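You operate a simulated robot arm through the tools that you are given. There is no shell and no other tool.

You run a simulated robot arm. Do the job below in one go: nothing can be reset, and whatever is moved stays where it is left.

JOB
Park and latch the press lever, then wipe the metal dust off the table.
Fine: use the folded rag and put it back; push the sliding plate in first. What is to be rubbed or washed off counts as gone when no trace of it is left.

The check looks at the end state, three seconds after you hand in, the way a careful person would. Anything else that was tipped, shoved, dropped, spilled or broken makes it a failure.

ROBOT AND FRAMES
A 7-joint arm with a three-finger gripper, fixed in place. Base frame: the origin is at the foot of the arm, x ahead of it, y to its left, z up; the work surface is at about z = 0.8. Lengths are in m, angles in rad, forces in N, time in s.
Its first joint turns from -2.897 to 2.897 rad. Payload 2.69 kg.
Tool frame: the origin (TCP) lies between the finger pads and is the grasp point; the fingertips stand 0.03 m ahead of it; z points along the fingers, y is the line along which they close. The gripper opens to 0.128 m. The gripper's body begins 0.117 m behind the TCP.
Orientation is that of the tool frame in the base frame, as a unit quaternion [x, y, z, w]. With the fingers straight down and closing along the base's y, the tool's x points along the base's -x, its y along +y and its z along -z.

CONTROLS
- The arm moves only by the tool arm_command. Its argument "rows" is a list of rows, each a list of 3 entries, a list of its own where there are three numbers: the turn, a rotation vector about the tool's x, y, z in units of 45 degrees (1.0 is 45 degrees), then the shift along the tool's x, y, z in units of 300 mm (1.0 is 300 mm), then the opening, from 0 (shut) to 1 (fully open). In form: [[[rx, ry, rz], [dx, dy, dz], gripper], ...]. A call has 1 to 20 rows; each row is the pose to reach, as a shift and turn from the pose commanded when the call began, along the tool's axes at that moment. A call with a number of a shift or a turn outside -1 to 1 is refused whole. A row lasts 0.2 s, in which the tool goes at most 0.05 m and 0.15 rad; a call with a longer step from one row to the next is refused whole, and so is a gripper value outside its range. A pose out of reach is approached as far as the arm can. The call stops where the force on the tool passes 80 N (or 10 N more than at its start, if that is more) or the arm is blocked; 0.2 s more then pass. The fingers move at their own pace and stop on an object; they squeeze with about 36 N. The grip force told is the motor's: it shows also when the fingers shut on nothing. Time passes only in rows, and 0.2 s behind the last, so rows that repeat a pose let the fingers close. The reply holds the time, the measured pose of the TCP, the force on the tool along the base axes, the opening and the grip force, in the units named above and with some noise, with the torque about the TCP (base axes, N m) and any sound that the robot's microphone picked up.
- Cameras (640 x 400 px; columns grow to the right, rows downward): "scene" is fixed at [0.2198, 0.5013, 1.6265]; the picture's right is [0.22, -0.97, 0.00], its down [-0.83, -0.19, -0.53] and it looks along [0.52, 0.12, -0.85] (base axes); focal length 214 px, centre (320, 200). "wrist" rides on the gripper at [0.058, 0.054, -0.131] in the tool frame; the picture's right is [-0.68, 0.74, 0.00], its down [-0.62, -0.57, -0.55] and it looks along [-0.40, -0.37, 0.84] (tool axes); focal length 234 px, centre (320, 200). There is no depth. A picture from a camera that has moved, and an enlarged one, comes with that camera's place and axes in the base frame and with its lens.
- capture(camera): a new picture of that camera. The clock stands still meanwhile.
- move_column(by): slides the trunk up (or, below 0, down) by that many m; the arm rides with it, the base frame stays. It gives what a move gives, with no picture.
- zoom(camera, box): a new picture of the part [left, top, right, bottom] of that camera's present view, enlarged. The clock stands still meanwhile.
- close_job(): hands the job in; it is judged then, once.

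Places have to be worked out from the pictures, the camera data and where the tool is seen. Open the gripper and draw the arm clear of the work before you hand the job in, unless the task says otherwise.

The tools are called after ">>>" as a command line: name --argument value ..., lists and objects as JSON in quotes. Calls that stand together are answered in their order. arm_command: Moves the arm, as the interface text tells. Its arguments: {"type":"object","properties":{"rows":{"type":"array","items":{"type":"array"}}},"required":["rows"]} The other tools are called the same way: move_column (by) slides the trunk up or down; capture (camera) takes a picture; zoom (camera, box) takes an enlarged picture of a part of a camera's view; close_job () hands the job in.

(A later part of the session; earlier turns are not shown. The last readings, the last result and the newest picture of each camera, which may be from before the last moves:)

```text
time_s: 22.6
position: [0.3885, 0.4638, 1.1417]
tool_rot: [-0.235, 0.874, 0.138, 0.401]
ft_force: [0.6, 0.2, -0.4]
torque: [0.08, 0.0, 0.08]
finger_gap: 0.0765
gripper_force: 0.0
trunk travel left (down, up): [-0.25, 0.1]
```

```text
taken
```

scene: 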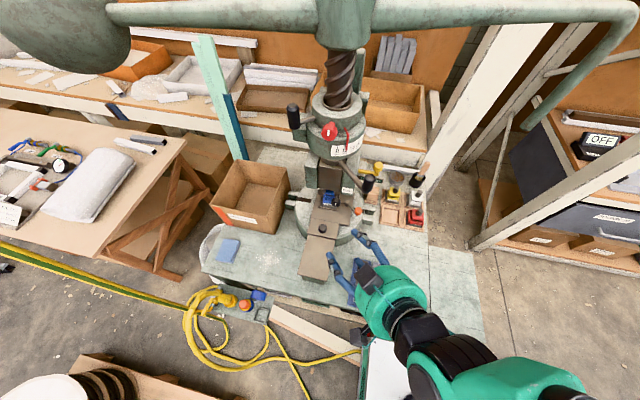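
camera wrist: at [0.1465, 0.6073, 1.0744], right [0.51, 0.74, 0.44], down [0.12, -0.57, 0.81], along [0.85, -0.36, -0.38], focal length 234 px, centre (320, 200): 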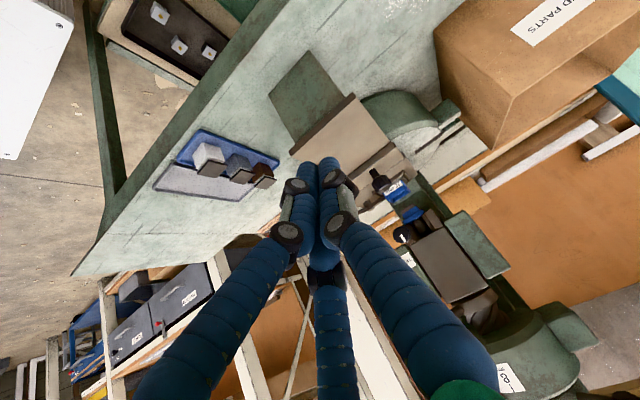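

On course. Second half of the move to the pre-grasp point outside the lever grip.

>>> arm_command --rows '[[[-0.105, -0.039, -0.088], [-0.086, -0.084, -0.037], 0.6], [[-0.209, -0.078, -0.177], [-0.172, -0.167, -0.073], 0.6], [[-0.314, -0.116, -0.265], [-0.257, -0.251, -0.11], 0.6], [[-0.418, -0.155, -0.354], [-0.343, -0.334, -0.146], 0.6], [[-0.523, -0.194, -0.442], [-0.429, -0.418, -0.183], 0.6], [[-0.523, -0.194, -0.442], [-0.429, -0.418, -0.183], 0.6]]'

>>> capture --camera "scene"

>>> capture --camera "wrist"

```text
time_s: 24.0
position: [0.4912, 0.3731, 1.2693]
tool_rot: [-0.446, 0.743, 0.258, 0.427]
ft_force: [0.0, 0.2, -0.4]
torque: [0.04, 0.01, 0.07]
finger_gap: 0.077
gripper_force: 0.0
trunk travel left (down, up): [-0.25, 0.1]
```

```text
taken
```

scene: 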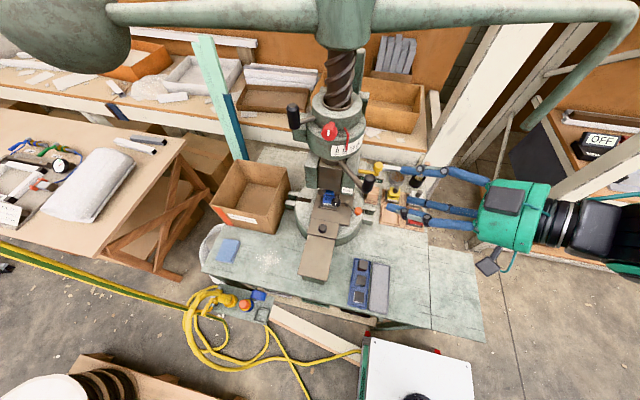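

```text
taken
camera wrist: at [0.376, 0.2719, 1.2835], right [-0.49, 0.64, 0.59], down [0.42, -0.41, 0.81], along [0.76, 0.64, -0.07], focal length 234 px, centre (320, 200)
```

wrist: 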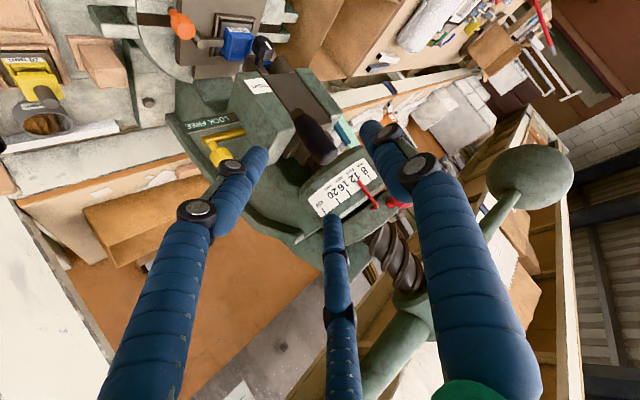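

The grip is centred between the open fingers, 0.11 m ahead along the tool axis. I advance over it and close.

>>> arm_command --rows '[[[0, 0, 0], [-0.008, -0.003, 0.118], 0.6], [[0, 0, 0], [-0.015, -0.005, 0.235], 0.6], [[0, 0, 0], [-0.023, -0.008, 0.353], 0.6], [[0, 0, 0], [-0.023, -0.008, 0.353], 0.6], [[0, 0, 0], [-0.023, -0.008, 0.353], 0.3], [[0, 0, 0], [-0.023, -0.008, 0.353], 0], [[0, 0, 0], [-0.023, -0.008, 0.353], 0]]'

>>> capture --camera "wrist"

>>> zoom --camera "scene" --box '[300, 110, 460, 220]'

```text
time_s: 25.6
position: [0.5372, 0.4545, 1.2211]
tool_rot: [-0.445, 0.744, 0.256, 0.427]
ft_force: [2.8, -10.3, -13.3]
torque: [-1.07, -0.73, 0.03]
finger_gap: 0.0365
gripper_force: 45.2
trunk travel left (down, up): [-0.25, 0.1]
```

```text
taken
camera wrist: at [0.4222, 0.3538, 1.2357], right [-0.49, 0.65, 0.59], down [0.42, -0.41, 0.81], along [0.76, 0.64, -0.07], focal length 234 px, centre (320, 200)
```

wrist: 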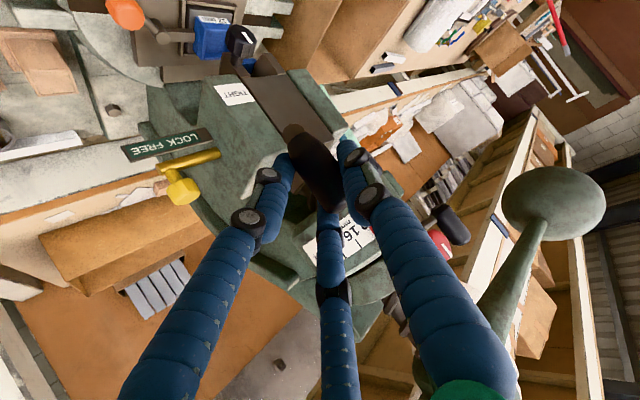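

```text
3.64 times, centred on (380, 165) of scene
camera zoom: at [0.2198, 0.5013, 1.6265], right [0.22, -0.97, 0.0], down [-0.83, -0.19, -0.53], along [0.52, 0.12, -0.85], focal length 780 px, centre (102, 327)
```

zoom: 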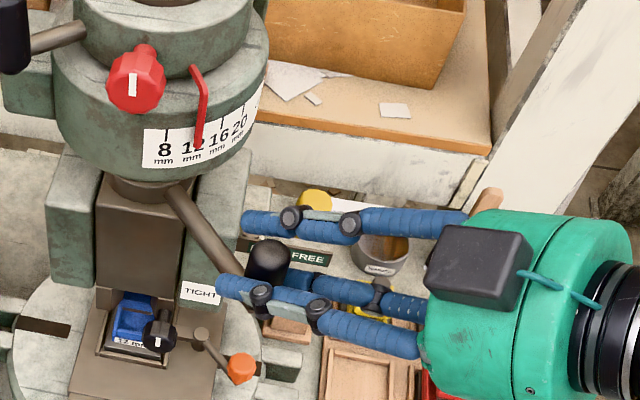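

Grip held (gap 36.5 mm). I swing it a few degrees counter-clockwise (towards +x, −y) and watch the forces and the pointer.

>>> arm_command --rows '[[[0, 0, 0], [0.003, -0.025, -0.006], 0], [[0, 0, 0], [0.007, -0.05, -0.012], 0], [[0, 0, 0], [0.01, -0.0753, -0.0177], 0], [[0, 0, 0], [0.01, -0.0753, -0.0177], 0]]'

>>> zoom --camera "scene" --box '[300, 110, 460, 220]'

```text
time_s: 26.6
position: [0.5547, 0.4386, 1.2223]
tool_rot: [-0.447, 0.742, 0.259, 0.428]
ft_force: [-13.4, -21.0, -3.1]
torque: [-0.54, -0.4, -0.25]
finger_gap: 0.0363
gripper_force: 44.5
trunk travel left (down, up): [-0.25, 0.1]
```

```text
3.64 times, centred on (380, 165) of scene
camera zoom: at [0.2198, 0.5013, 1.6265], right [0.22, -0.97, 0.0], down [-0.83, -0.19, -0.53], along [0.52, 0.12, -0.85], focal length 780 px, centre (102, 327)
```

zoom: 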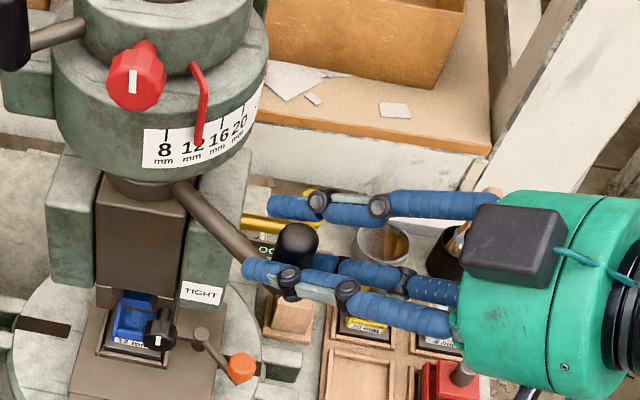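

The lever swings freely, the pointer stays (so the scale is a separate stop) and the ram's knob seems to have risen slightly. I carry on counter-clockwise along the arc, turning the hand with it.

>>> arm_command --rows '[[[-0.045, 0, -0.026], [0.006, -0.042, -0.01], 0], [[-0.09, 0, -0.052], [0.011, -0.084, -0.019], 0], [[-0.135, 0, -0.078], [0.01, -0.124, -0.018], 0], [[-0.18, 0, -0.104], [0.009, -0.164, -0.017], 0], [[-0.225, 0, -0.13], [0.006, -0.204, -0.011], 0], [[-0.269, 0, -0.156], [0.002, -0.243, -0.004], 0], [[-0.269, 0, -0.156], [0.002, -0.243, -0.004], 0]]'

>>> zoom --camera "scene" --box '[300, 110, 460, 220]'

```text
time_s: 27.7
position: [0.5907, 0.417, 1.2246]
tool_rot: [-0.52, 0.691, 0.303, 0.4]
ft_force: [-32.7, 0.2, 17.4]
torque: [1.46, 0.68, 0.31]
finger_gap: 0.0356
gripper_force: 44.7
trunk travel left (down, up): [-0.25, 0.1]
stopped in row 5: the force on the tool passed its limit at 92 N (the readings are from after the stop); the commanded pose is now the measured one
```

```text
3.64 times, centred on (380, 165) of scene
camera zoom: at [0.2198, 0.5013, 1.6265], right [0.22, -0.97, 0.0], down [-0.83, -0.19, -0.53], along [0.52, 0.12, -0.85], focal length 780 px, centre (102, 327)
```

zoom: 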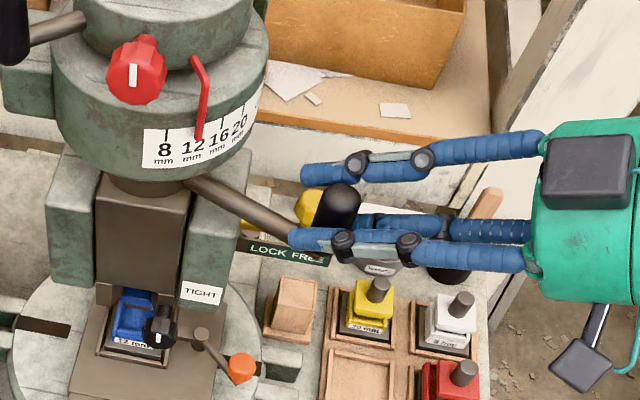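

Blocked at about -114° with a firm stop (92 N), which looks like the end of the lever's travel. I compare the ram with the earlier enlarged view to see whether it rose.

>>> zoom --camera "scene" --box '[290, 160, 390, 240]'

>>> zoom --camera "scene" --box '[320, 140, 400, 200]'

>>> capture --camera "wrist"

```text
5.00 times, centred on (340, 200) of scene
camera zoom: at [0.2198, 0.5013, 1.6265], right [0.22, -0.97, 0.0], down [-0.83, -0.19, -0.53], along [0.52, 0.12, -0.85], focal length 1072 px, centre (220, 200)
```

zoom: 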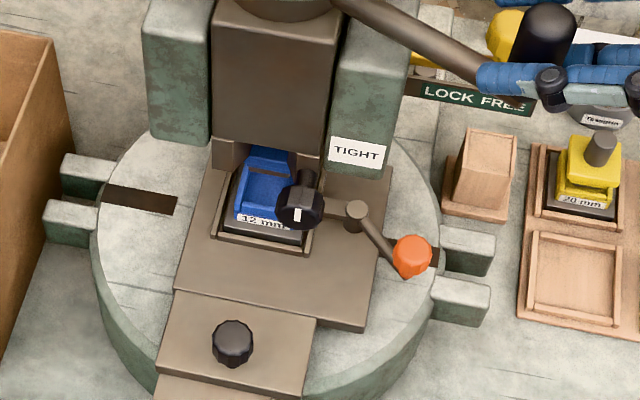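

```text
6.67 times, centred on (360, 170) of scene
camera zoom: at [0.2198, 0.5013, 1.6265], right [0.22, -0.97, 0.0], down [-0.83, -0.19, -0.53], along [0.52, 0.12, -0.85], focal length 1430 px, centre (53, 400)
```

zoom: 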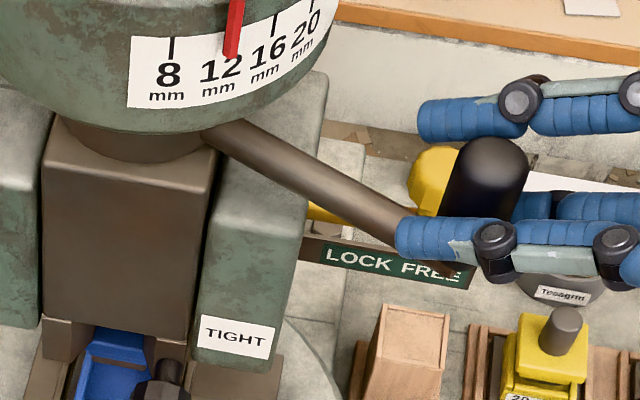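

```text
taken
camera wrist: at [0.4982, 0.2936, 1.2376], right [-0.61, 0.53, 0.59], down [0.5, -0.32, 0.8], along [0.61, 0.79, -0.06], focal length 234 px, centre (320, 200)
```

wrist: 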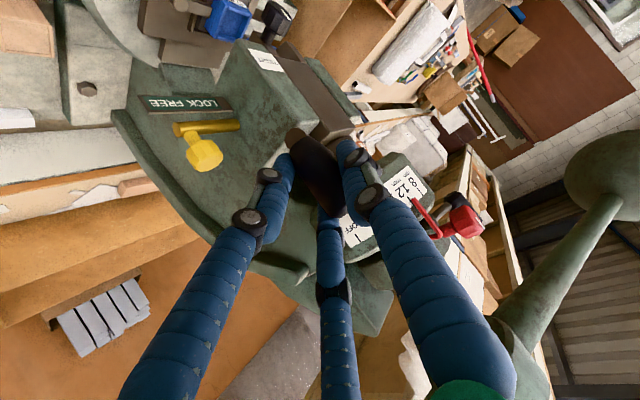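

The ram's knob has risen by roughly 6 mm, so this end is "ram up", and the lever is against its end stop. I nudge it once more against the stop, then open and back out along the tool axis.

>>> arm_command --rows '[[[0, 0, 0], [0.0005, -0.01, -0.0015], 0], [[0, 0, 0], [0.001, -0.02, -0.003], 0], [[0, 0, 0], [0.001, -0.02, -0.003], 0]]'

```text
time_s: 28.3
position: [0.5913, 0.4172, 1.2233]
tool_rot: [-0.522, 0.689, 0.307, 0.398]
ft_force: [-29.5, -1.9, 16.4]
torque: [1.27, 0.41, 0.45]
finger_gap: 0.0357
gripper_force: 45.4
trunk travel left (down, up): [-0.25, 0.1]
stopped in row 2: the force on the tool passed its limit at 86 N (the readings are from after the stop); the commanded pose is now the measured one
```

Hard stop confirmed. Opening and retreating.

>>> arm_command --rows '[[[0, 0, 0], [0, 0, 0], 0.6], [[0, 0, 0], [0, 0, 0], 0.6], [[0, 0, 0], [0, 0, 0], 0.6], [[0, 0, 0], [0, 0, -0.13], 0.6], [[0, 0, 0], [0, 0, -0.26], 0.6], [[0, 0, 0], [0, 0, -0.4], 0.6], [[0, 0, 0], [0, 0, -0.4], 0.6]]'

>>> zoom --camera "scene" --box '[300, 110, 420, 200]'

>>> capture --camera "wrist"

```text
time_s: 29.9
position: [0.5681, 0.3159, 1.2819]
tool_rot: [-0.521, 0.691, 0.306, 0.398]
ft_force: [-0.5, -0.3, -0.7]
torque: [0.03, -0.01, -0.02]
finger_gap: 0.0768
gripper_force: 0.0
trunk travel left (down, up): [-0.25, 0.1]
```

```text
4.44 times, centred on (360, 155) of scene
camera zoom: at [0.2198, 0.5013, 1.6265], right [0.22, -0.97, 0.0], down [-0.83, -0.19, -0.53], along [0.52, 0.12, -0.85], focal length 953 px, centre (142, 400)
```

zoom: 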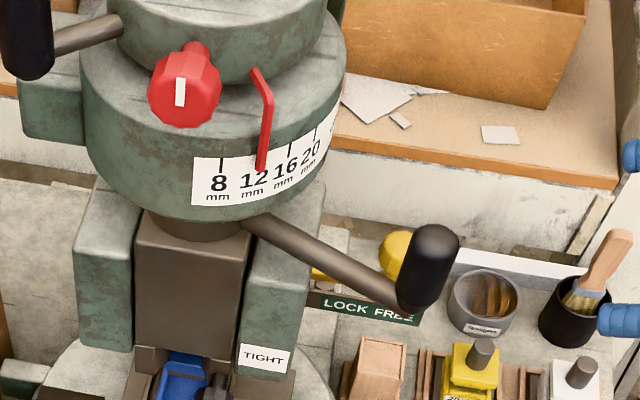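

```text
taken
camera wrist: at [0.4759, 0.1923, 1.296], right [-0.61, 0.52, 0.59], down [0.5, -0.32, 0.8], along [0.61, 0.79, -0.07], focal length 234 px, centre (320, 200)
```

wrist: 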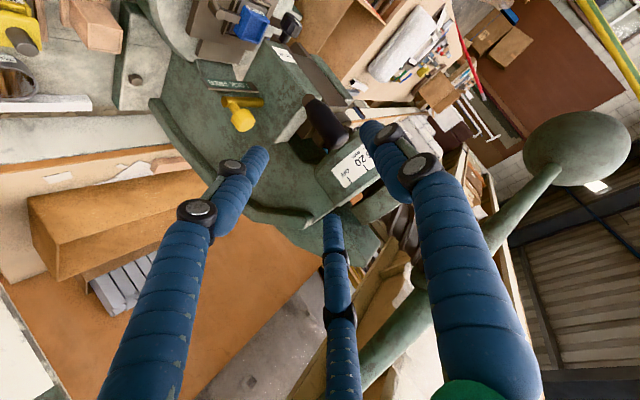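

The lever holds its place at the stop. The bolt knob triangulates to (0.677, 0.424, 1.122); I close the fingers and bring the tip to its outer (−y) side, staying right of the lever grip.

>>> arm_command --rows '[[[0, 0, 0], [0, 0, 0], 0], [[0, 0, 0], [0, 0, 0], 0], [[0, 0, 0], [0.068, -0.101, 0.063], 0], [[0, 0, 0], [0.135, -0.202, 0.127], 0], [[0, 0, 0], [0.203, -0.303, 0.19], 0], [[0, 0, 0], [0.239, -0.299, 0.276], 0], [[0, 0, 0], [0.274, -0.296, 0.361], 0], [[0, 0, 0], [0.31, -0.292, 0.447], 0], [[0, 0, 0], [0.31, -0.292, 0.447], 0]]'

>>> zoom --camera "scene" --box '[330, 120, 450, 210]'

>>> capture --camera "wrist"

```text
time_s: 31.9
position: [0.6704, 0.3592, 1.1334]
tool_rot: [-0.52, 0.691, 0.305, 0.397]
ft_force: [0.6, 0.5, -0.2]
torque: [0.01, 0.0, 0.03]
finger_gap: 0.002
gripper_force: 31.1
trunk travel left (down, up): [-0.25, 0.1]
```

```text
4.44 times, centred on (390, 165) of scene
camera zoom: at [0.2198, 0.5013, 1.6265], right [0.22, -0.97, 0.0], down [-0.83, -0.19, -0.53], along [0.52, 0.12, -0.85], focal length 953 px, centre (9, 356)
```

zoom: 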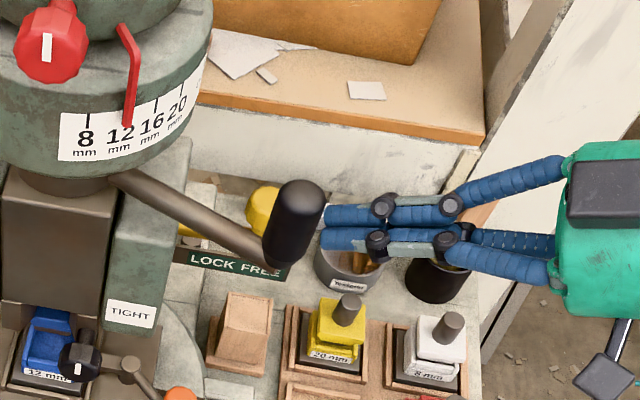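

```text
taken
camera wrist: at [0.5791, 0.2361, 1.147], right [-0.61, 0.52, 0.59], down [0.5, -0.32, 0.8], along [0.61, 0.79, -0.07], focal length 234 px, centre (320, 200)
```

wrist: 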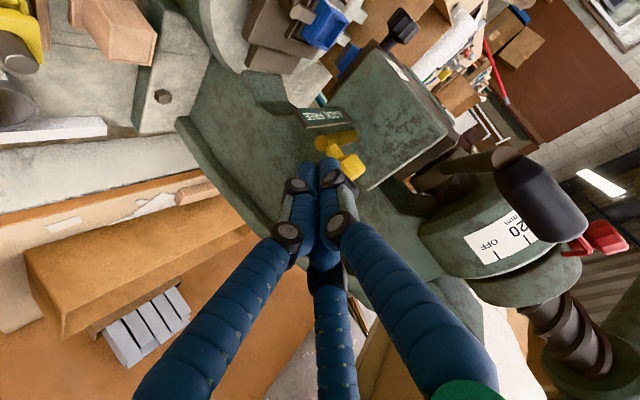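

The fingertips are just outside the bolt knob; a closer look to check alignment before pushing.

>>> zoom --camera "wrist" --box '[260, 80, 420, 200]'

```text
3.33 times, centred on (340, 140) of wrist
camera zoom: at [0.5791, 0.2361, 1.147], right [-0.61, 0.52, 0.59], down [0.5, -0.32, 0.8], along [0.61, 0.79, -0.07], focal length 781 px, centre (253, 400)
```

zoom: 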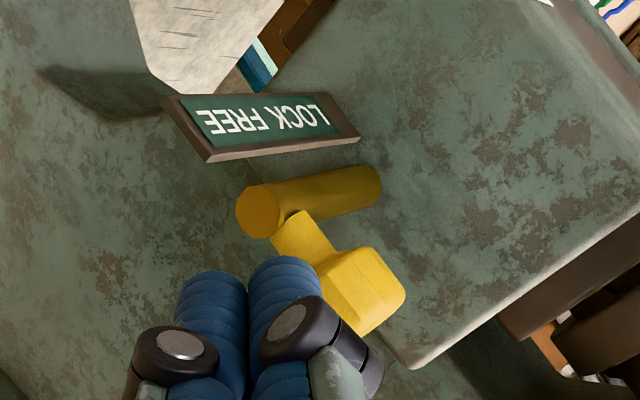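

Knob centre is about 1 cm above the tip centre, so I raise the tip 5 mm and push slowly in +y.

>>> arm_command --rows '[[[0, 0, 0], [-0.0145, 0, -0.008], 0], [[0, 0, 0], [-0.0272, 0.0072, 0.0143], 0], [[0, 0, 0], [-0.0399, 0.0144, 0.0366], 0], [[0, 0, 0], [-0.0526, 0.0216, 0.0589], 0], [[0, 0, 0], [-0.0653, 0.0288, 0.0812], 0], [[0, 0, 0], [-0.078, 0.036, 0.1035], 0], [[0, 0, 0], [-0.078, 0.036, 0.1035], 0]]'

>>> zoom --camera "wrist" --box '[260, 80, 420, 200]'

```text
time_s: 33.5
position: [0.671, 0.3998, 1.1389]
tool_rot: [-0.52, 0.691, 0.305, 0.398]
ft_force: [0.6, -0.4, -0.7]
torque: [-0.02, 0.0, 0.01]
finger_gap: 0.0021
gripper_force: 31.6
trunk travel left (down, up): [-0.25, 0.1]
```

```text
3.33 times, centred on (340, 140) of wrist
camera zoom: at [0.5782, 0.2759, 1.1521], right [-0.61, 0.52, 0.59], down [0.5, -0.32, 0.8], along [0.61, 0.79, -0.07], focal length 781 px, centre (253, 400)
```

zoom: 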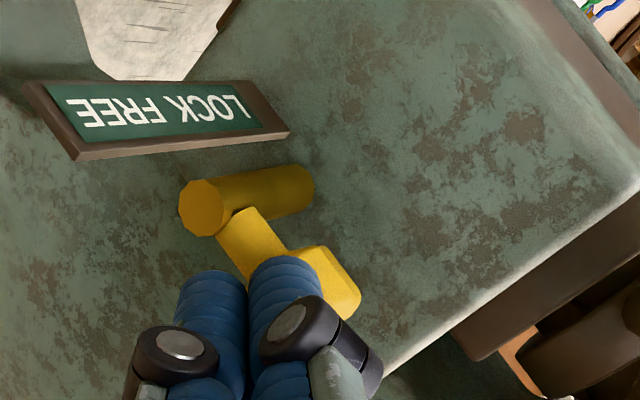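

The bolt is sliding in easily. I keep pushing in small steps until it stops.

>>> arm_command --rows '[[[0, 0, 0], [-0.0095, 0.0054, 0.0167], 0], [[0, 0, 0], [-0.019, 0.0108, 0.0335], 0], [[0, 0, 0], [-0.0286, 0.0162, 0.0502], 0], [[0, 0, 0], [-0.0381, 0.0216, 0.067], 0], [[0, 0, 0], [-0.0476, 0.027, 0.0837], 0], [[0, 0, 0], [-0.0476, 0.027, 0.0837], 0]]'

>>> zoom --camera "wrist" --box '[260, 80, 420, 200]'

>>> zoom --camera "scene" --box '[330, 120, 450, 210]'

```text
time_s: 34.3
position: [0.6706, 0.4055, 1.1393]
tool_rot: [-0.518, 0.693, 0.304, 0.398]
ft_force: [-19.4, -51.6, 23.8]
torque: [0.49, -0.02, 0.25]
finger_gap: 0.0021
gripper_force: 31.2
trunk travel left (down, up): [-0.25, 0.1]
stopped in row 3: the force on the tool passed its limit at 89 N (the readings are from after the stop); the commanded pose is now the measured one
```

```text
3.33 times, centred on (340, 140) of wrist
camera zoom: at [0.5771, 0.2831, 1.1532], right [-0.61, 0.53, 0.59], down [0.5, -0.32, 0.8], along [0.61, 0.79, -0.07], focal length 781 px, centre (253, 400)
```

zoom: 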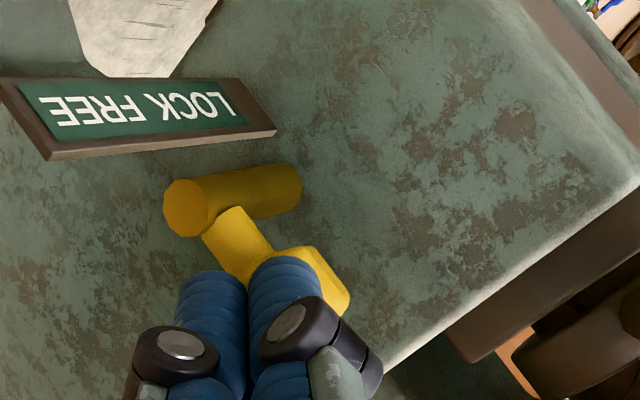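

```text
4.44 times, centred on (390, 165) of scene
camera zoom: at [0.2198, 0.5013, 1.6265], right [0.22, -0.97, 0.0], down [-0.83, -0.19, -0.53], along [0.52, 0.12, -0.85], focal length 953 px, centre (9, 356)
```

zoom: 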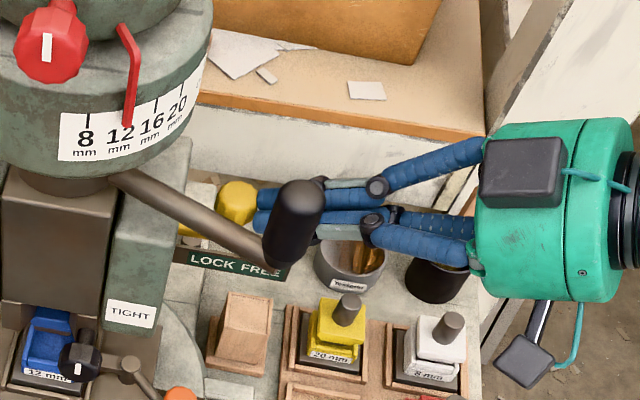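

The bolt stopped hard after about 2 cm of travel, with the knob now over the LOCK side. I back off and look at the latch from outside to judge it.

>>> arm_command --rows '[[[0, 0, 0], [0.018, -0.026, -0.1], 0], [[0, 0, 0], [0.037, -0.053, -0.201], 0], [[0, 0, 0], [0.0, -0.053, -0.33], 0], [[0, 0, 0], [-0.05, -0.053, -0.43], 0], [[0, 0, 0], [-0.05, -0.053, -0.43], 0]]'

>>> capture --camera "wrist"

>>> zoom --camera "scene" --box '[330, 120, 450, 210]'

>>> zoom --camera "scene" --box '[350, 150, 400, 190]'

```text
time_s: 35.5
position: [0.6565, 0.3058, 1.2134]
tool_rot: [-0.519, 0.693, 0.305, 0.397]
ft_force: [-0.7, 0.2, -0.4]
torque: [-0.02, -0.02, -0.03]
finger_gap: 0.0022
gripper_force: 31.4
trunk travel left (down, up): [-0.25, 0.1]
```

```text
taken
camera wrist: at [0.5633, 0.1836, 1.2271], right [-0.61, 0.53, 0.59], down [0.5, -0.32, 0.8], along [0.61, 0.79, -0.07], focal length 234 px, centre (320, 200)
```

wrist: 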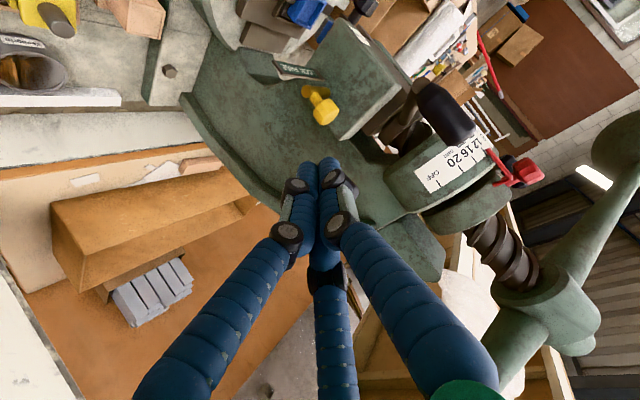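

```text
4.44 times, centred on (390, 165) of scene
camera zoom: at [0.2198, 0.5013, 1.6265], right [0.22, -0.97, 0.0], down [-0.83, -0.19, -0.53], along [0.52, 0.12, -0.85], focal length 953 px, centre (9, 356)
```

zoom: 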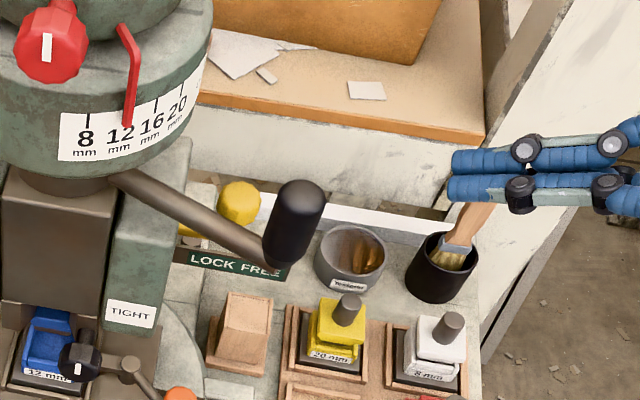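

```text
10.00 times, centred on (375, 170) of scene
camera zoom: at [0.2198, 0.5013, 1.6265], right [0.22, -0.97, 0.0], down [-0.83, -0.19, -0.53], along [0.52, 0.12, -0.85], focal length 2145 px, centre (-230, 500)
```

zoom: 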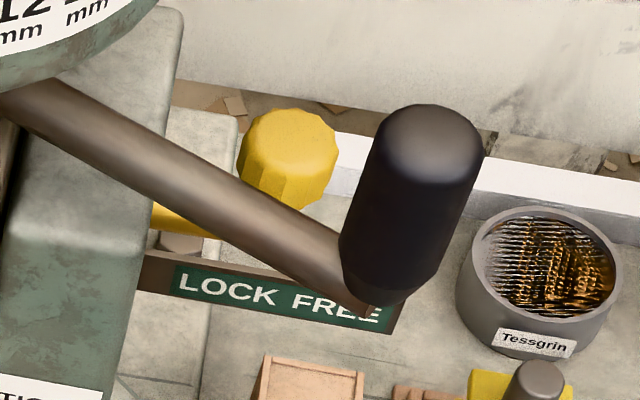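

The knob moved from the FREE half to the matching spot on the LOCK half (about 19 mm, symmetric on the sign), so the bolt looks fully home. I'll verify by nudging the lever lightly the other way: I bring the closed fingers beside the grip on its far side.

>>> arm_command --rows '[[[0, 0, 0], [-0.05, 0.0, 0.0], 0], [[0, 0, 0], [-0.1, 0.055, 0.08], 0], [[0, 0, 0], [-0.15, 0.11, 0.16], 0], [[0, 0, 0], [-0.194, 0.165, 0.231], 0], [[0, 0, 0], [-0.194, 0.165, 0.231], 0]]'

>>> zoom --camera "scene" --box '[330, 120, 450, 210]'

>>> capture --camera "wrist"

```text
time_s: 36.7
position: [0.6368, 0.4081, 1.2306]
tool_rot: [-0.519, 0.693, 0.304, 0.397]
ft_force: [-0.1, 0.0, 0.2]
torque: [-0.03, -0.02, -0.03]
finger_gap: 0.0022
gripper_force: 30.7
trunk travel left (down, up): [-0.25, 0.1]
```

```text
4.44 times, centred on (390, 165) of scene
camera zoom: at [0.2198, 0.5013, 1.6265], right [0.22, -0.97, 0.0], down [-0.83, -0.19, -0.53], along [0.52, 0.12, -0.85], focal length 953 px, centre (9, 356)
```

zoom: 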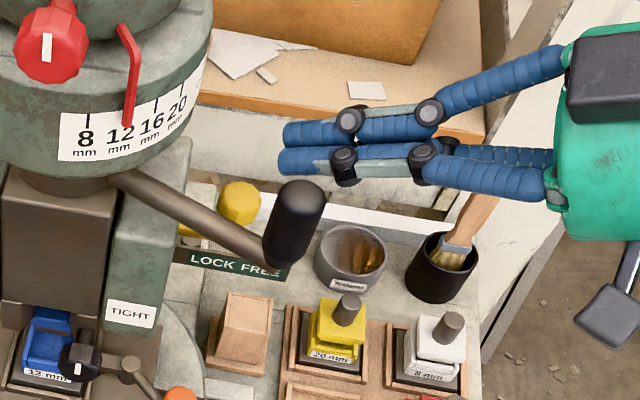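

```text
taken
camera wrist: at [0.5435, 0.2854, 1.2459], right [-0.61, 0.53, 0.59], down [0.5, -0.32, 0.8], along [0.61, 0.79, -0.07], focal length 234 px, centre (320, 200)
```

wrist: 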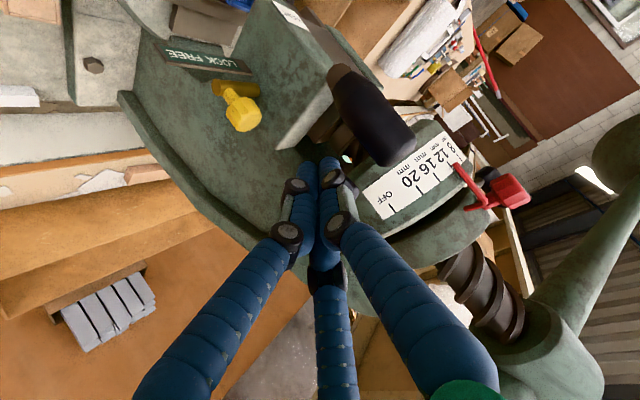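

I see a small bright green spot near the hub in the wrist view; I enlarge it before testing the lever.

>>> zoom --camera "wrist" --box '[270, 60, 430, 180]'

```text
3.33 times, centred on (350, 120) of wrist
camera zoom: at [0.5435, 0.2854, 1.2459], right [-0.61, 0.53, 0.59], down [0.5, -0.32, 0.8], along [0.61, 0.79, -0.07], focal length 781 px, centre (220, 467)
```

zoom: 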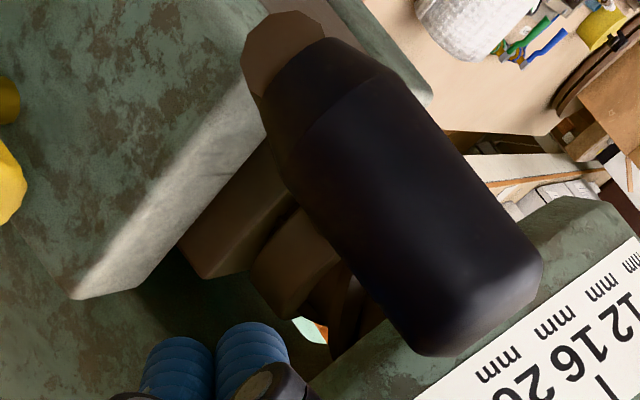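

That is only background showing through a gap. I now nudge the grip clockwise very gently to see whether the latch holds it.

>>> arm_command --rows '[[[0, 0, 0], [-0.0009, 0.0132, 0.0018], 0], [[0, 0, 0], [-0.0018, 0.0264, 0.0036], 0], [[0, 0, 0], [-0.0027, 0.0396, 0.0054], 0], [[0, 0, 0], [-0.0036, 0.0528, 0.0072], 0], [[0, 0, 0], [-0.0041, 0.0594, 0.0081], 0], [[0, 0, 0], [-0.0045, 0.066, 0.009], 0], [[0, 0, 0], [-0.0045, 0.066, 0.009], 0]]'

```text
time_s: 38.3
position: [0.6172, 0.4146, 1.2299]
tool_rot: [-0.518, 0.694, 0.304, 0.398]
ft_force: [-0.4, 0.4, 0.2]
torque: [-0.02, -0.03, 0.02]
finger_gap: 0.0021
gripper_force: 31.9
trunk travel left (down, up): [-0.25, 0.1]
```

No force yet; I continue in 2 mm steps.

>>> arm_command --rows '[[[0, 0, 0], [-0.0004, 0.0066, 0.0009], 0], [[0, 0, 0], [-0.0009, 0.0132, 0.0018], 0], [[0, 0, 0], [-0.0013, 0.0198, 0.0027], 0], [[0, 0, 0], [-0.0018, 0.0264, 0.0036], 0], [[0, 0, 0], [-0.0018, 0.0264, 0.0036], 0]]'

>>> zoom --camera "scene" --box '[330, 120, 450, 210]'

```text
time_s: 39.5
position: [0.6144, 0.4155, 1.23]
tool_rot: [-0.517, 0.694, 0.304, 0.397]
ft_force: [43.7, -19.7, -6.3]
torque: [0.03, 0.0, 0.22]
finger_gap: 0.002
gripper_force: 31.6
trunk travel left (down, up): [-0.25, 0.1]
```

```text
4.44 times, centred on (390, 165) of scene
camera zoom: at [0.2198, 0.5013, 1.6265], right [0.22, -0.97, 0.0], down [-0.83, -0.19, -0.53], along [0.52, 0.12, -0.85], focal length 953 px, centre (9, 356)
```

zoom: 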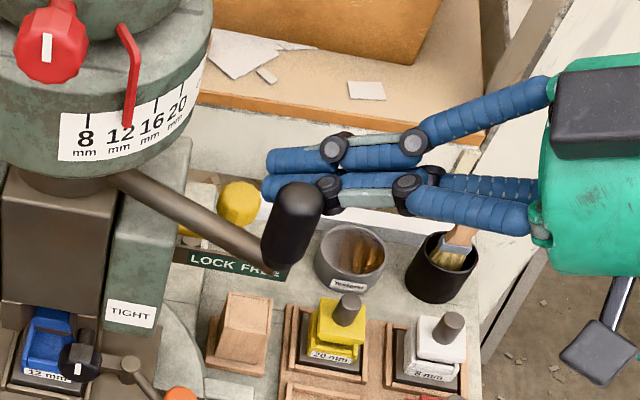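

The lever resists with about 48 N and stays put: it is latched. I draw the fingers away from the grip and back out.

>>> arm_command --rows '[[[0, 0, 0], [0.0056, -0.0824, -0.0113], 0], [[0, 0, 0], [0.0056, -0.0824, -0.15], 0], [[0, 0, 0], [0.0056, -0.0824, -0.3], 0], [[0, 0, 0], [0.0056, -0.0824, -0.45], 0], [[0, 0, 0], [0.0056, -0.0824, -0.6], 0], [[0, 0, 0], [0.0056, -0.0824, -0.6], 0]]'

>>> capture --camera "scene"

>>> zoom --camera "scene" --box '[190, 220, 320, 310]'

>>> zoom --camera "scene" --box '[320, 140, 400, 200]'

```text
time_s: 40.9
position: [0.5903, 0.2559, 1.3168]
tool_rot: [-0.519, 0.693, 0.304, 0.397]
ft_force: [-1.0, -0.5, 0.2]
torque: [0.02, 0.01, -0.08]
finger_gap: 0.002
gripper_force: 31.0
trunk travel left (down, up): [-0.25, 0.1]
```

```text
taken
```

scene: 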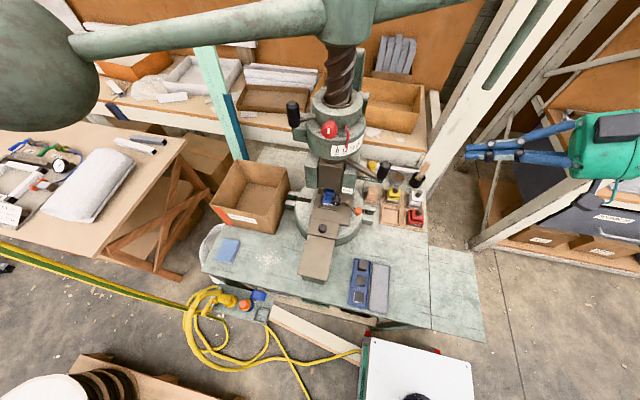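

```text
4.44 times, centred on (255, 265) of scene
camera zoom: at [0.2198, 0.5013, 1.6265], right [0.22, -0.97, 0.0], down [-0.83, -0.19, -0.53], along [0.52, 0.12, -0.85], focal length 953 px, centre (609, -89)
```

zoom: 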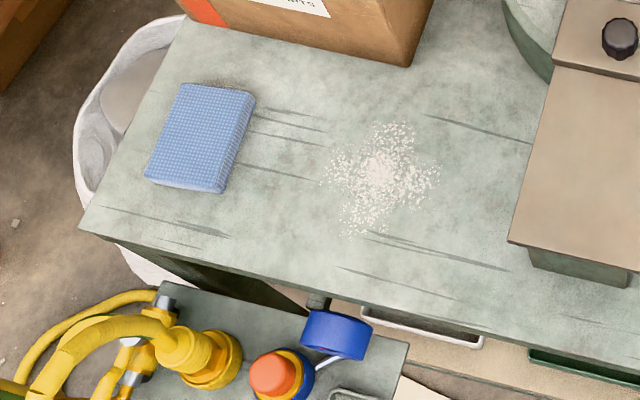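

```text
6.67 times, centred on (360, 170) of scene
camera zoom: at [0.2198, 0.5013, 1.6265], right [0.22, -0.97, 0.0], down [-0.83, -0.19, -0.53], along [0.52, 0.12, -0.85], focal length 1430 px, centre (53, 400)
```

zoom: 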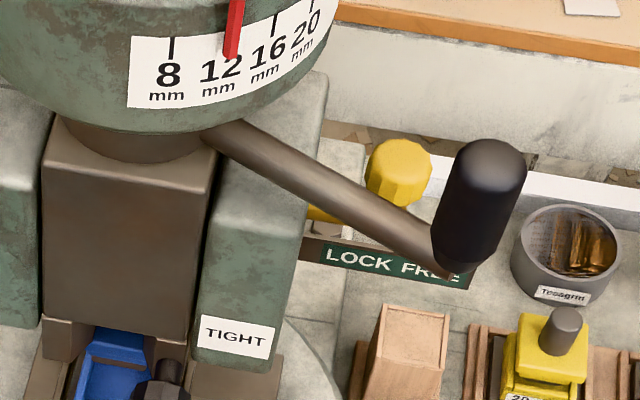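

Everything is parked and latched (the overhead fly arm swung with the lever; its ball weight now hangs over the rag at about z = 1.5, so I'll keep the arm low). I move the tool in front of the press and turn it near-vertical, fingers closing along x.

>>> arm_command --rows '[[[-0.044, 0.126, -0.055], [-0.002, 0.121, 0.069], 0], [[-0.087, 0.252, -0.109], [-0.004, 0.243, 0.139], 0], [[-0.131, 0.378, -0.164], [-0.006, 0.364, 0.208], 0.3], [[-0.174, 0.503, -0.218], [-0.009, 0.486, 0.278], 0.5], [[-0.218, 0.629, -0.273], [-0.011, 0.607, 0.347], 0.7], [[-0.261, 0.755, -0.327], [-0.013, 0.729, 0.417], 0.9], [[-0.305, 0.881, -0.3815], [-0.015, 0.85, 0.486], 0.95], [[-0.305, 0.881, -0.3815], [-0.015, 0.85, 0.486], 0.95]]'

>>> capture --camera "scene"

>>> capture --camera "wrist"

```text
time_s: 42.7
position: [0.3807, 0.4555, 1.2499]
tool_rot: [0.729, -0.662, -0.128, -0.117]
ft_force: [-0.4, 0.5, 0.5]
torque: [-0.06, -0.03, -0.02]
finger_gap: 0.1216
gripper_force: 0.0
trunk travel left (down, up): [-0.25, 0.1]
```

```text
taken
```

scene: 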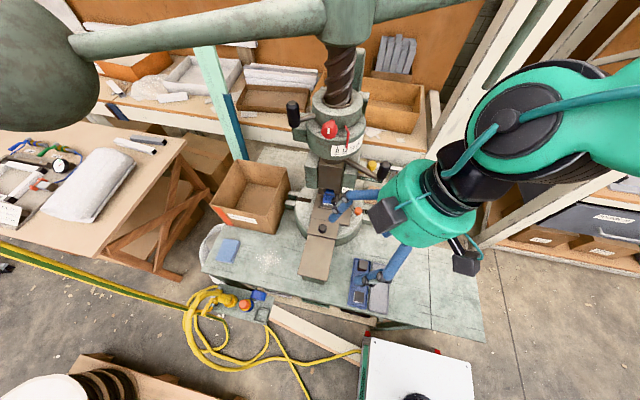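

```text
taken
camera wrist: at [0.3359, 0.3505, 1.3524], right [-0.79, 0.56, 0.23], down [0.53, 0.44, 0.73], along [0.31, 0.7, -0.65], focal length 234 px, centre (320, 200)
```

wrist: 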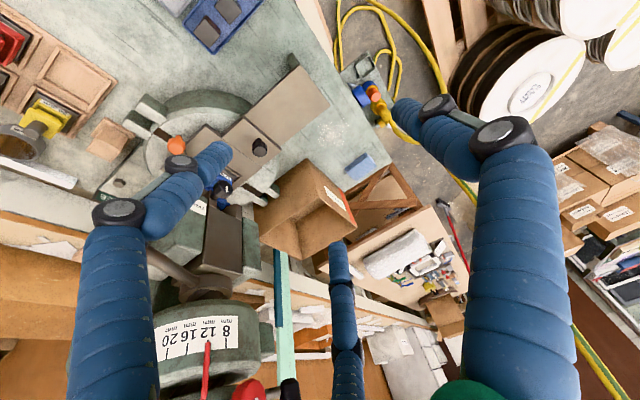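

Clear space below the hand here, so I lower the trunk 0.2 m to give the arm a flatter reach to the rag and keep it well under the ball weight.

>>> move_column --by -0.2

>>> capture --camera "scene"

```text
time_s: 44.9
position: [0.3821, 0.4545, 1.0503]
tool_rot: [0.728, -0.663, -0.129, -0.117]
ft_force: [0.1, -0.8, 0.2]
torque: [-0.01, 0.0, -0.01]
finger_gap: 0.1217
gripper_force: 0.0
trunk travel left (down, up): [-0.05, 0.3]
```

```text
taken
```

scene: 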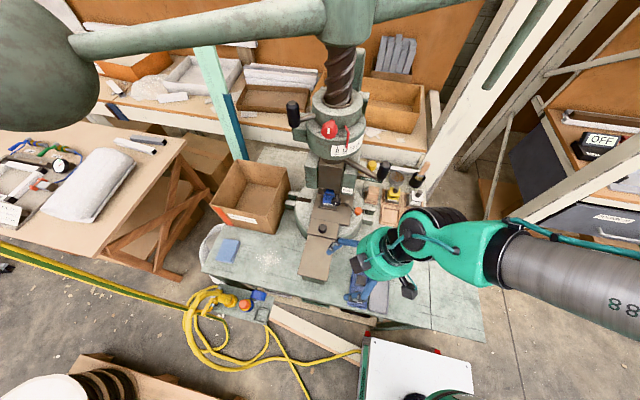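

Next I cross over the rail at z about 1.08 to a point above the dust for a close look at the dust and rag.

>>> arm_command --rows '[[[0, 0, 0], [-0.12, -0.02, -0.03], 0.95], [[0, 0, 0], [-0.25, -0.042, 0.03], 0.95], [[0, 0, 0], [-0.38, -0.064, 0.07], 0.95], [[0, 0, 0], [-0.5, -0.084, 0.11], 0.95], [[0, 0, 0], [-0.62, -0.103, 0.14], 0.95], [[0, 0, 0], [-0.74, -0.122, 0.175], 0.95], [[0, 0, 0], [-0.857, -0.142, 0.206], 0.95], [[0, 0, 0], [-0.857, -0.142, 0.206], 0.95]]'

>>> capture --camera "scene"

>>> capture --camera "wrist"

```text
time_s: 46.7
position: [0.4006, 0.7206, 1.0794]
tool_rot: [0.729, -0.663, -0.128, -0.115]
ft_force: [-0.9, 0.0, -0.2]
torque: [-0.01, -0.02, 0.0]
finger_gap: 0.1215
gripper_force: 0.0
trunk travel left (down, up): [-0.05, 0.3]
```

```text
taken
```

scene: 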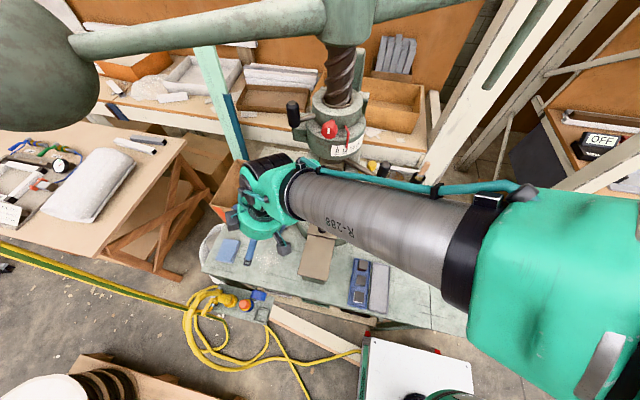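

```text
taken
camera wrist: at [0.3548, 0.6163, 1.1822], right [-0.79, 0.56, 0.23], down [0.53, 0.44, 0.73], along [0.31, 0.7, -0.65], focal length 234 px, centre (320, 200)
```

wrist: 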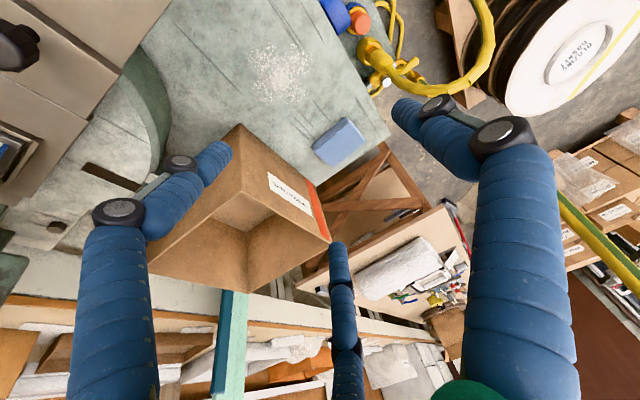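

Good view of both. I enlarge the rag and dust in the wrist view.

>>> zoom --camera "wrist" --box '[220, 20, 400, 180]'

>>> zoom --camera "scene" --box '[195, 225, 275, 285]'

```text
2.50 times, centred on (310, 100) of wrist
camera zoom: at [0.3548, 0.6163, 1.1822], right [-0.79, 0.56, 0.23], down [0.53, 0.44, 0.73], along [0.31, 0.7, -0.65], focal length 585 px, centre (345, 450)
```

zoom: 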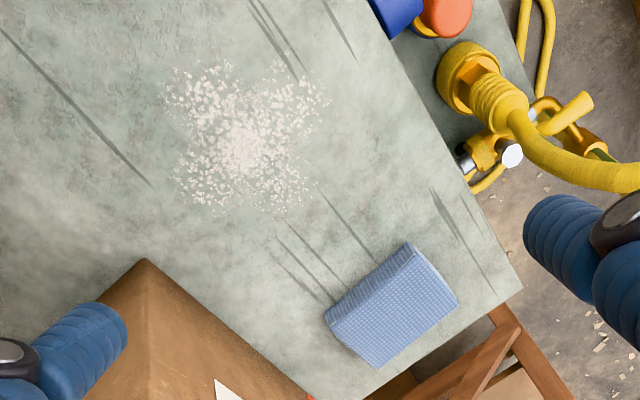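

```text
6.67 times, centred on (235, 255) of scene
camera zoom: at [0.2198, 0.5013, 1.6265], right [0.22, -0.97, 0.0], down [-0.83, -0.19, -0.53], along [0.52, 0.12, -0.85], focal length 1430 px, centre (887, -167)
```

zoom: 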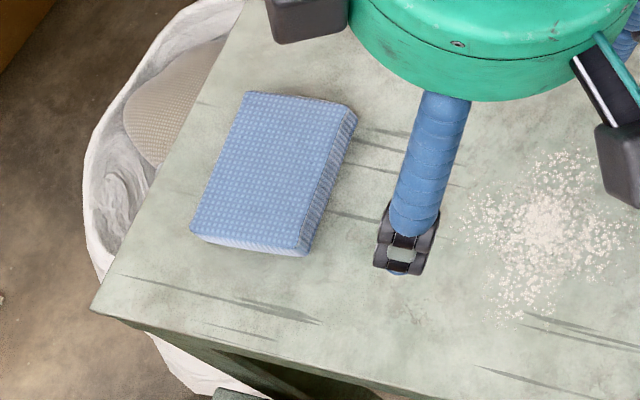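

Both cameras agree: rag top at z ≈ 0.815, centre ≈ (0.409, 0.909), about 85 × 60 mm, turned ~5°; dust spans x 0.35–0.47, y 0.69–0.80. I move to above the rag with the fingers open along its length.

>>> arm_command --rows '[[[0, 0, 0], [-0.07, -0.017, 0.117], 0.98], [[0, 0, 0], [-0.14, -0.033, 0.234], 0.98], [[0, 0, 0], [-0.209, -0.05, 0.351], 0.98], [[0, 0, 0], [-0.279, -0.066, 0.468], 0.98], [[0, 0, 0], [-0.349, -0.083, 0.585], 0.98], [[0, 0, 0], [-0.349, -0.083, 0.585], 0.98]]'

>>> capture --camera "wrist"

>>> zoom --camera "scene" --box '[185, 190, 305, 290]'

```text
time_s: 48.1
position: [0.4074, 0.8804, 0.9528]
tool_rot: [0.729, -0.662, -0.13, -0.118]
ft_force: [-0.4, -0.2, 1.8]
torque: [0.0, -0.04, 0.02]
finger_gap: 0.1259
gripper_force: 0.1
trunk travel left (down, up): [-0.05, 0.3]
```

```text
taken
camera wrist: at [0.3617, 0.7757, 1.0553], right [-0.79, 0.56, 0.23], down [0.53, 0.44, 0.73], along [0.31, 0.7, -0.65], focal length 234 px, centre (320, 200)
```

wrist: 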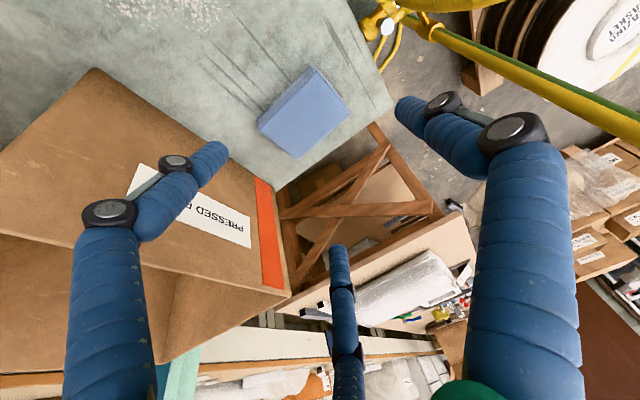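

```text
4.00 times, centred on (245, 240) of scene
camera zoom: at [0.2198, 0.5013, 1.6265], right [0.22, -0.97, 0.0], down [-0.83, -0.19, -0.53], along [0.52, 0.12, -0.85], focal length 858 px, centre (620, 40)
```

zoom: 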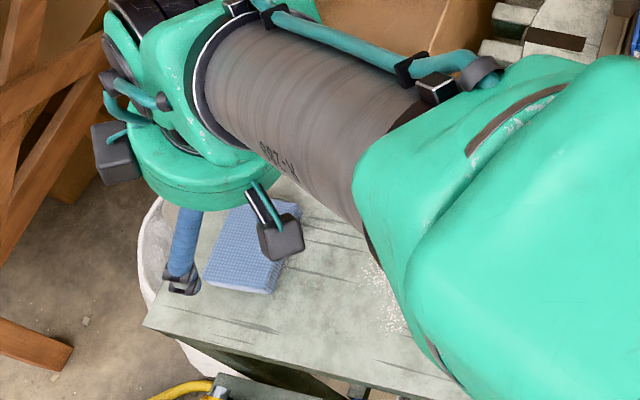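

I enlarge the rag from here to refine its position before descending.

>>> zoom --camera "wrist" --box '[240, 40, 380, 180]'

```text
2.86 times, centred on (310, 110) of wrist
camera zoom: at [0.3617, 0.7757, 1.0553], right [-0.79, 0.56, 0.23], down [0.53, 0.44, 0.73], along [0.31, 0.7, -0.65], focal length 669 px, centre (349, 457)
```

zoom: 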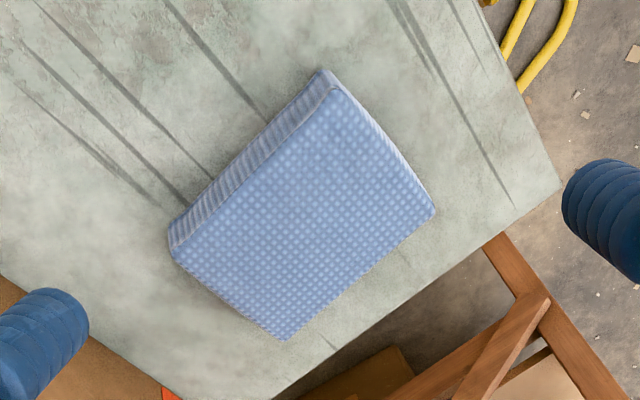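

Refined: rag centre (0.408, 0.911), turned 3.5°, thickness about 2 cm on a table at z ≈ 0.795. I line up, turn 2°, and descend with the fingers straddling its ends.

>>> arm_command --rows '[[[0.015, 0, 0.042], [-0.03, -0.014, 0.118], 1], [[0.015, 0, 0.042], [0.0, -0.014, 0.212], 1], [[0.015, 0, 0.042], [0.03, -0.014, 0.29], 1], [[0.015, 0, 0.042], [0.052, -0.014, 0.345], 1], [[0.015, 0, 0.042], [0.073, -0.014, 0.4], 1], [[0.015, 0, 0.042], [0.073, -0.014, 0.4], 1]]'

>>> capture --camera "wrist"

>>> zoom --camera "scene" --box '[185, 190, 305, 290]'

```text
time_s: 49.5
position: [0.4117, 0.9009, 0.8375]
tool_rot: [0.716, -0.676, -0.127, -0.122]
ft_force: [-1.5, -29.4, 44.1]
torque: [-3.57, -1.63, -1.44]
finger_gap: 0.1287
gripper_force: 0.5
out of reach, approached as far as the arm can: row 1
trunk travel left (down, up): [-0.05, 0.3]
```

```text
taken
camera wrist: at [0.3624, 0.7958, 0.9394], right [-0.77, 0.59, 0.23], down [0.54, 0.42, 0.73], along [0.33, 0.69, -0.64], focal length 234 px, centre (320, 200)
```

wrist: 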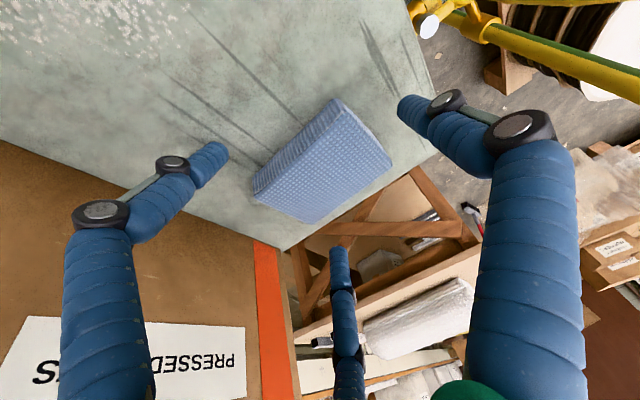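

```text
4.00 times, centred on (245, 240) of scene
camera zoom: at [0.2198, 0.5013, 1.6265], right [0.22, -0.97, 0.0], down [-0.83, -0.19, -0.53], along [0.52, 0.12, -0.85], focal length 858 px, centre (620, 40)
```

zoom: 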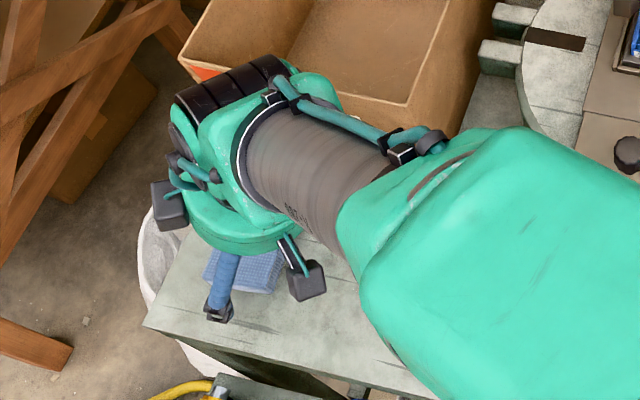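

There is an unexpected 44 N upward load with a torque that puts the contact behind the hand, not at the fingertips. I hold a moment and re-read before going on.

>>> arm_command --rows '[[[0, 0, 0], [0, 0, 0], 1]]'

>>> capture --camera "scene"

```text
time_s: 49.9
position: [0.4114, 0.8983, 0.8371]
tool_rot: [0.717, -0.675, -0.126, -0.122]
ft_force: [5.0, -29.7, 51.9]
torque: [-4.06, -2.21, -1.04]
finger_gap: 0.1289
gripper_force: 0.2
trunk travel left (down, up): [-0.05, 0.3]
```

```text
taken
```

scene: 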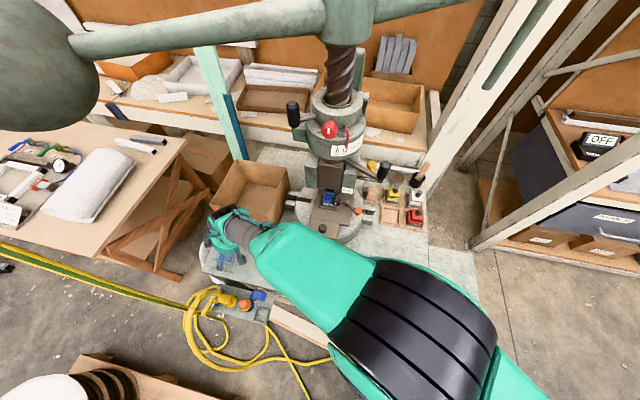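

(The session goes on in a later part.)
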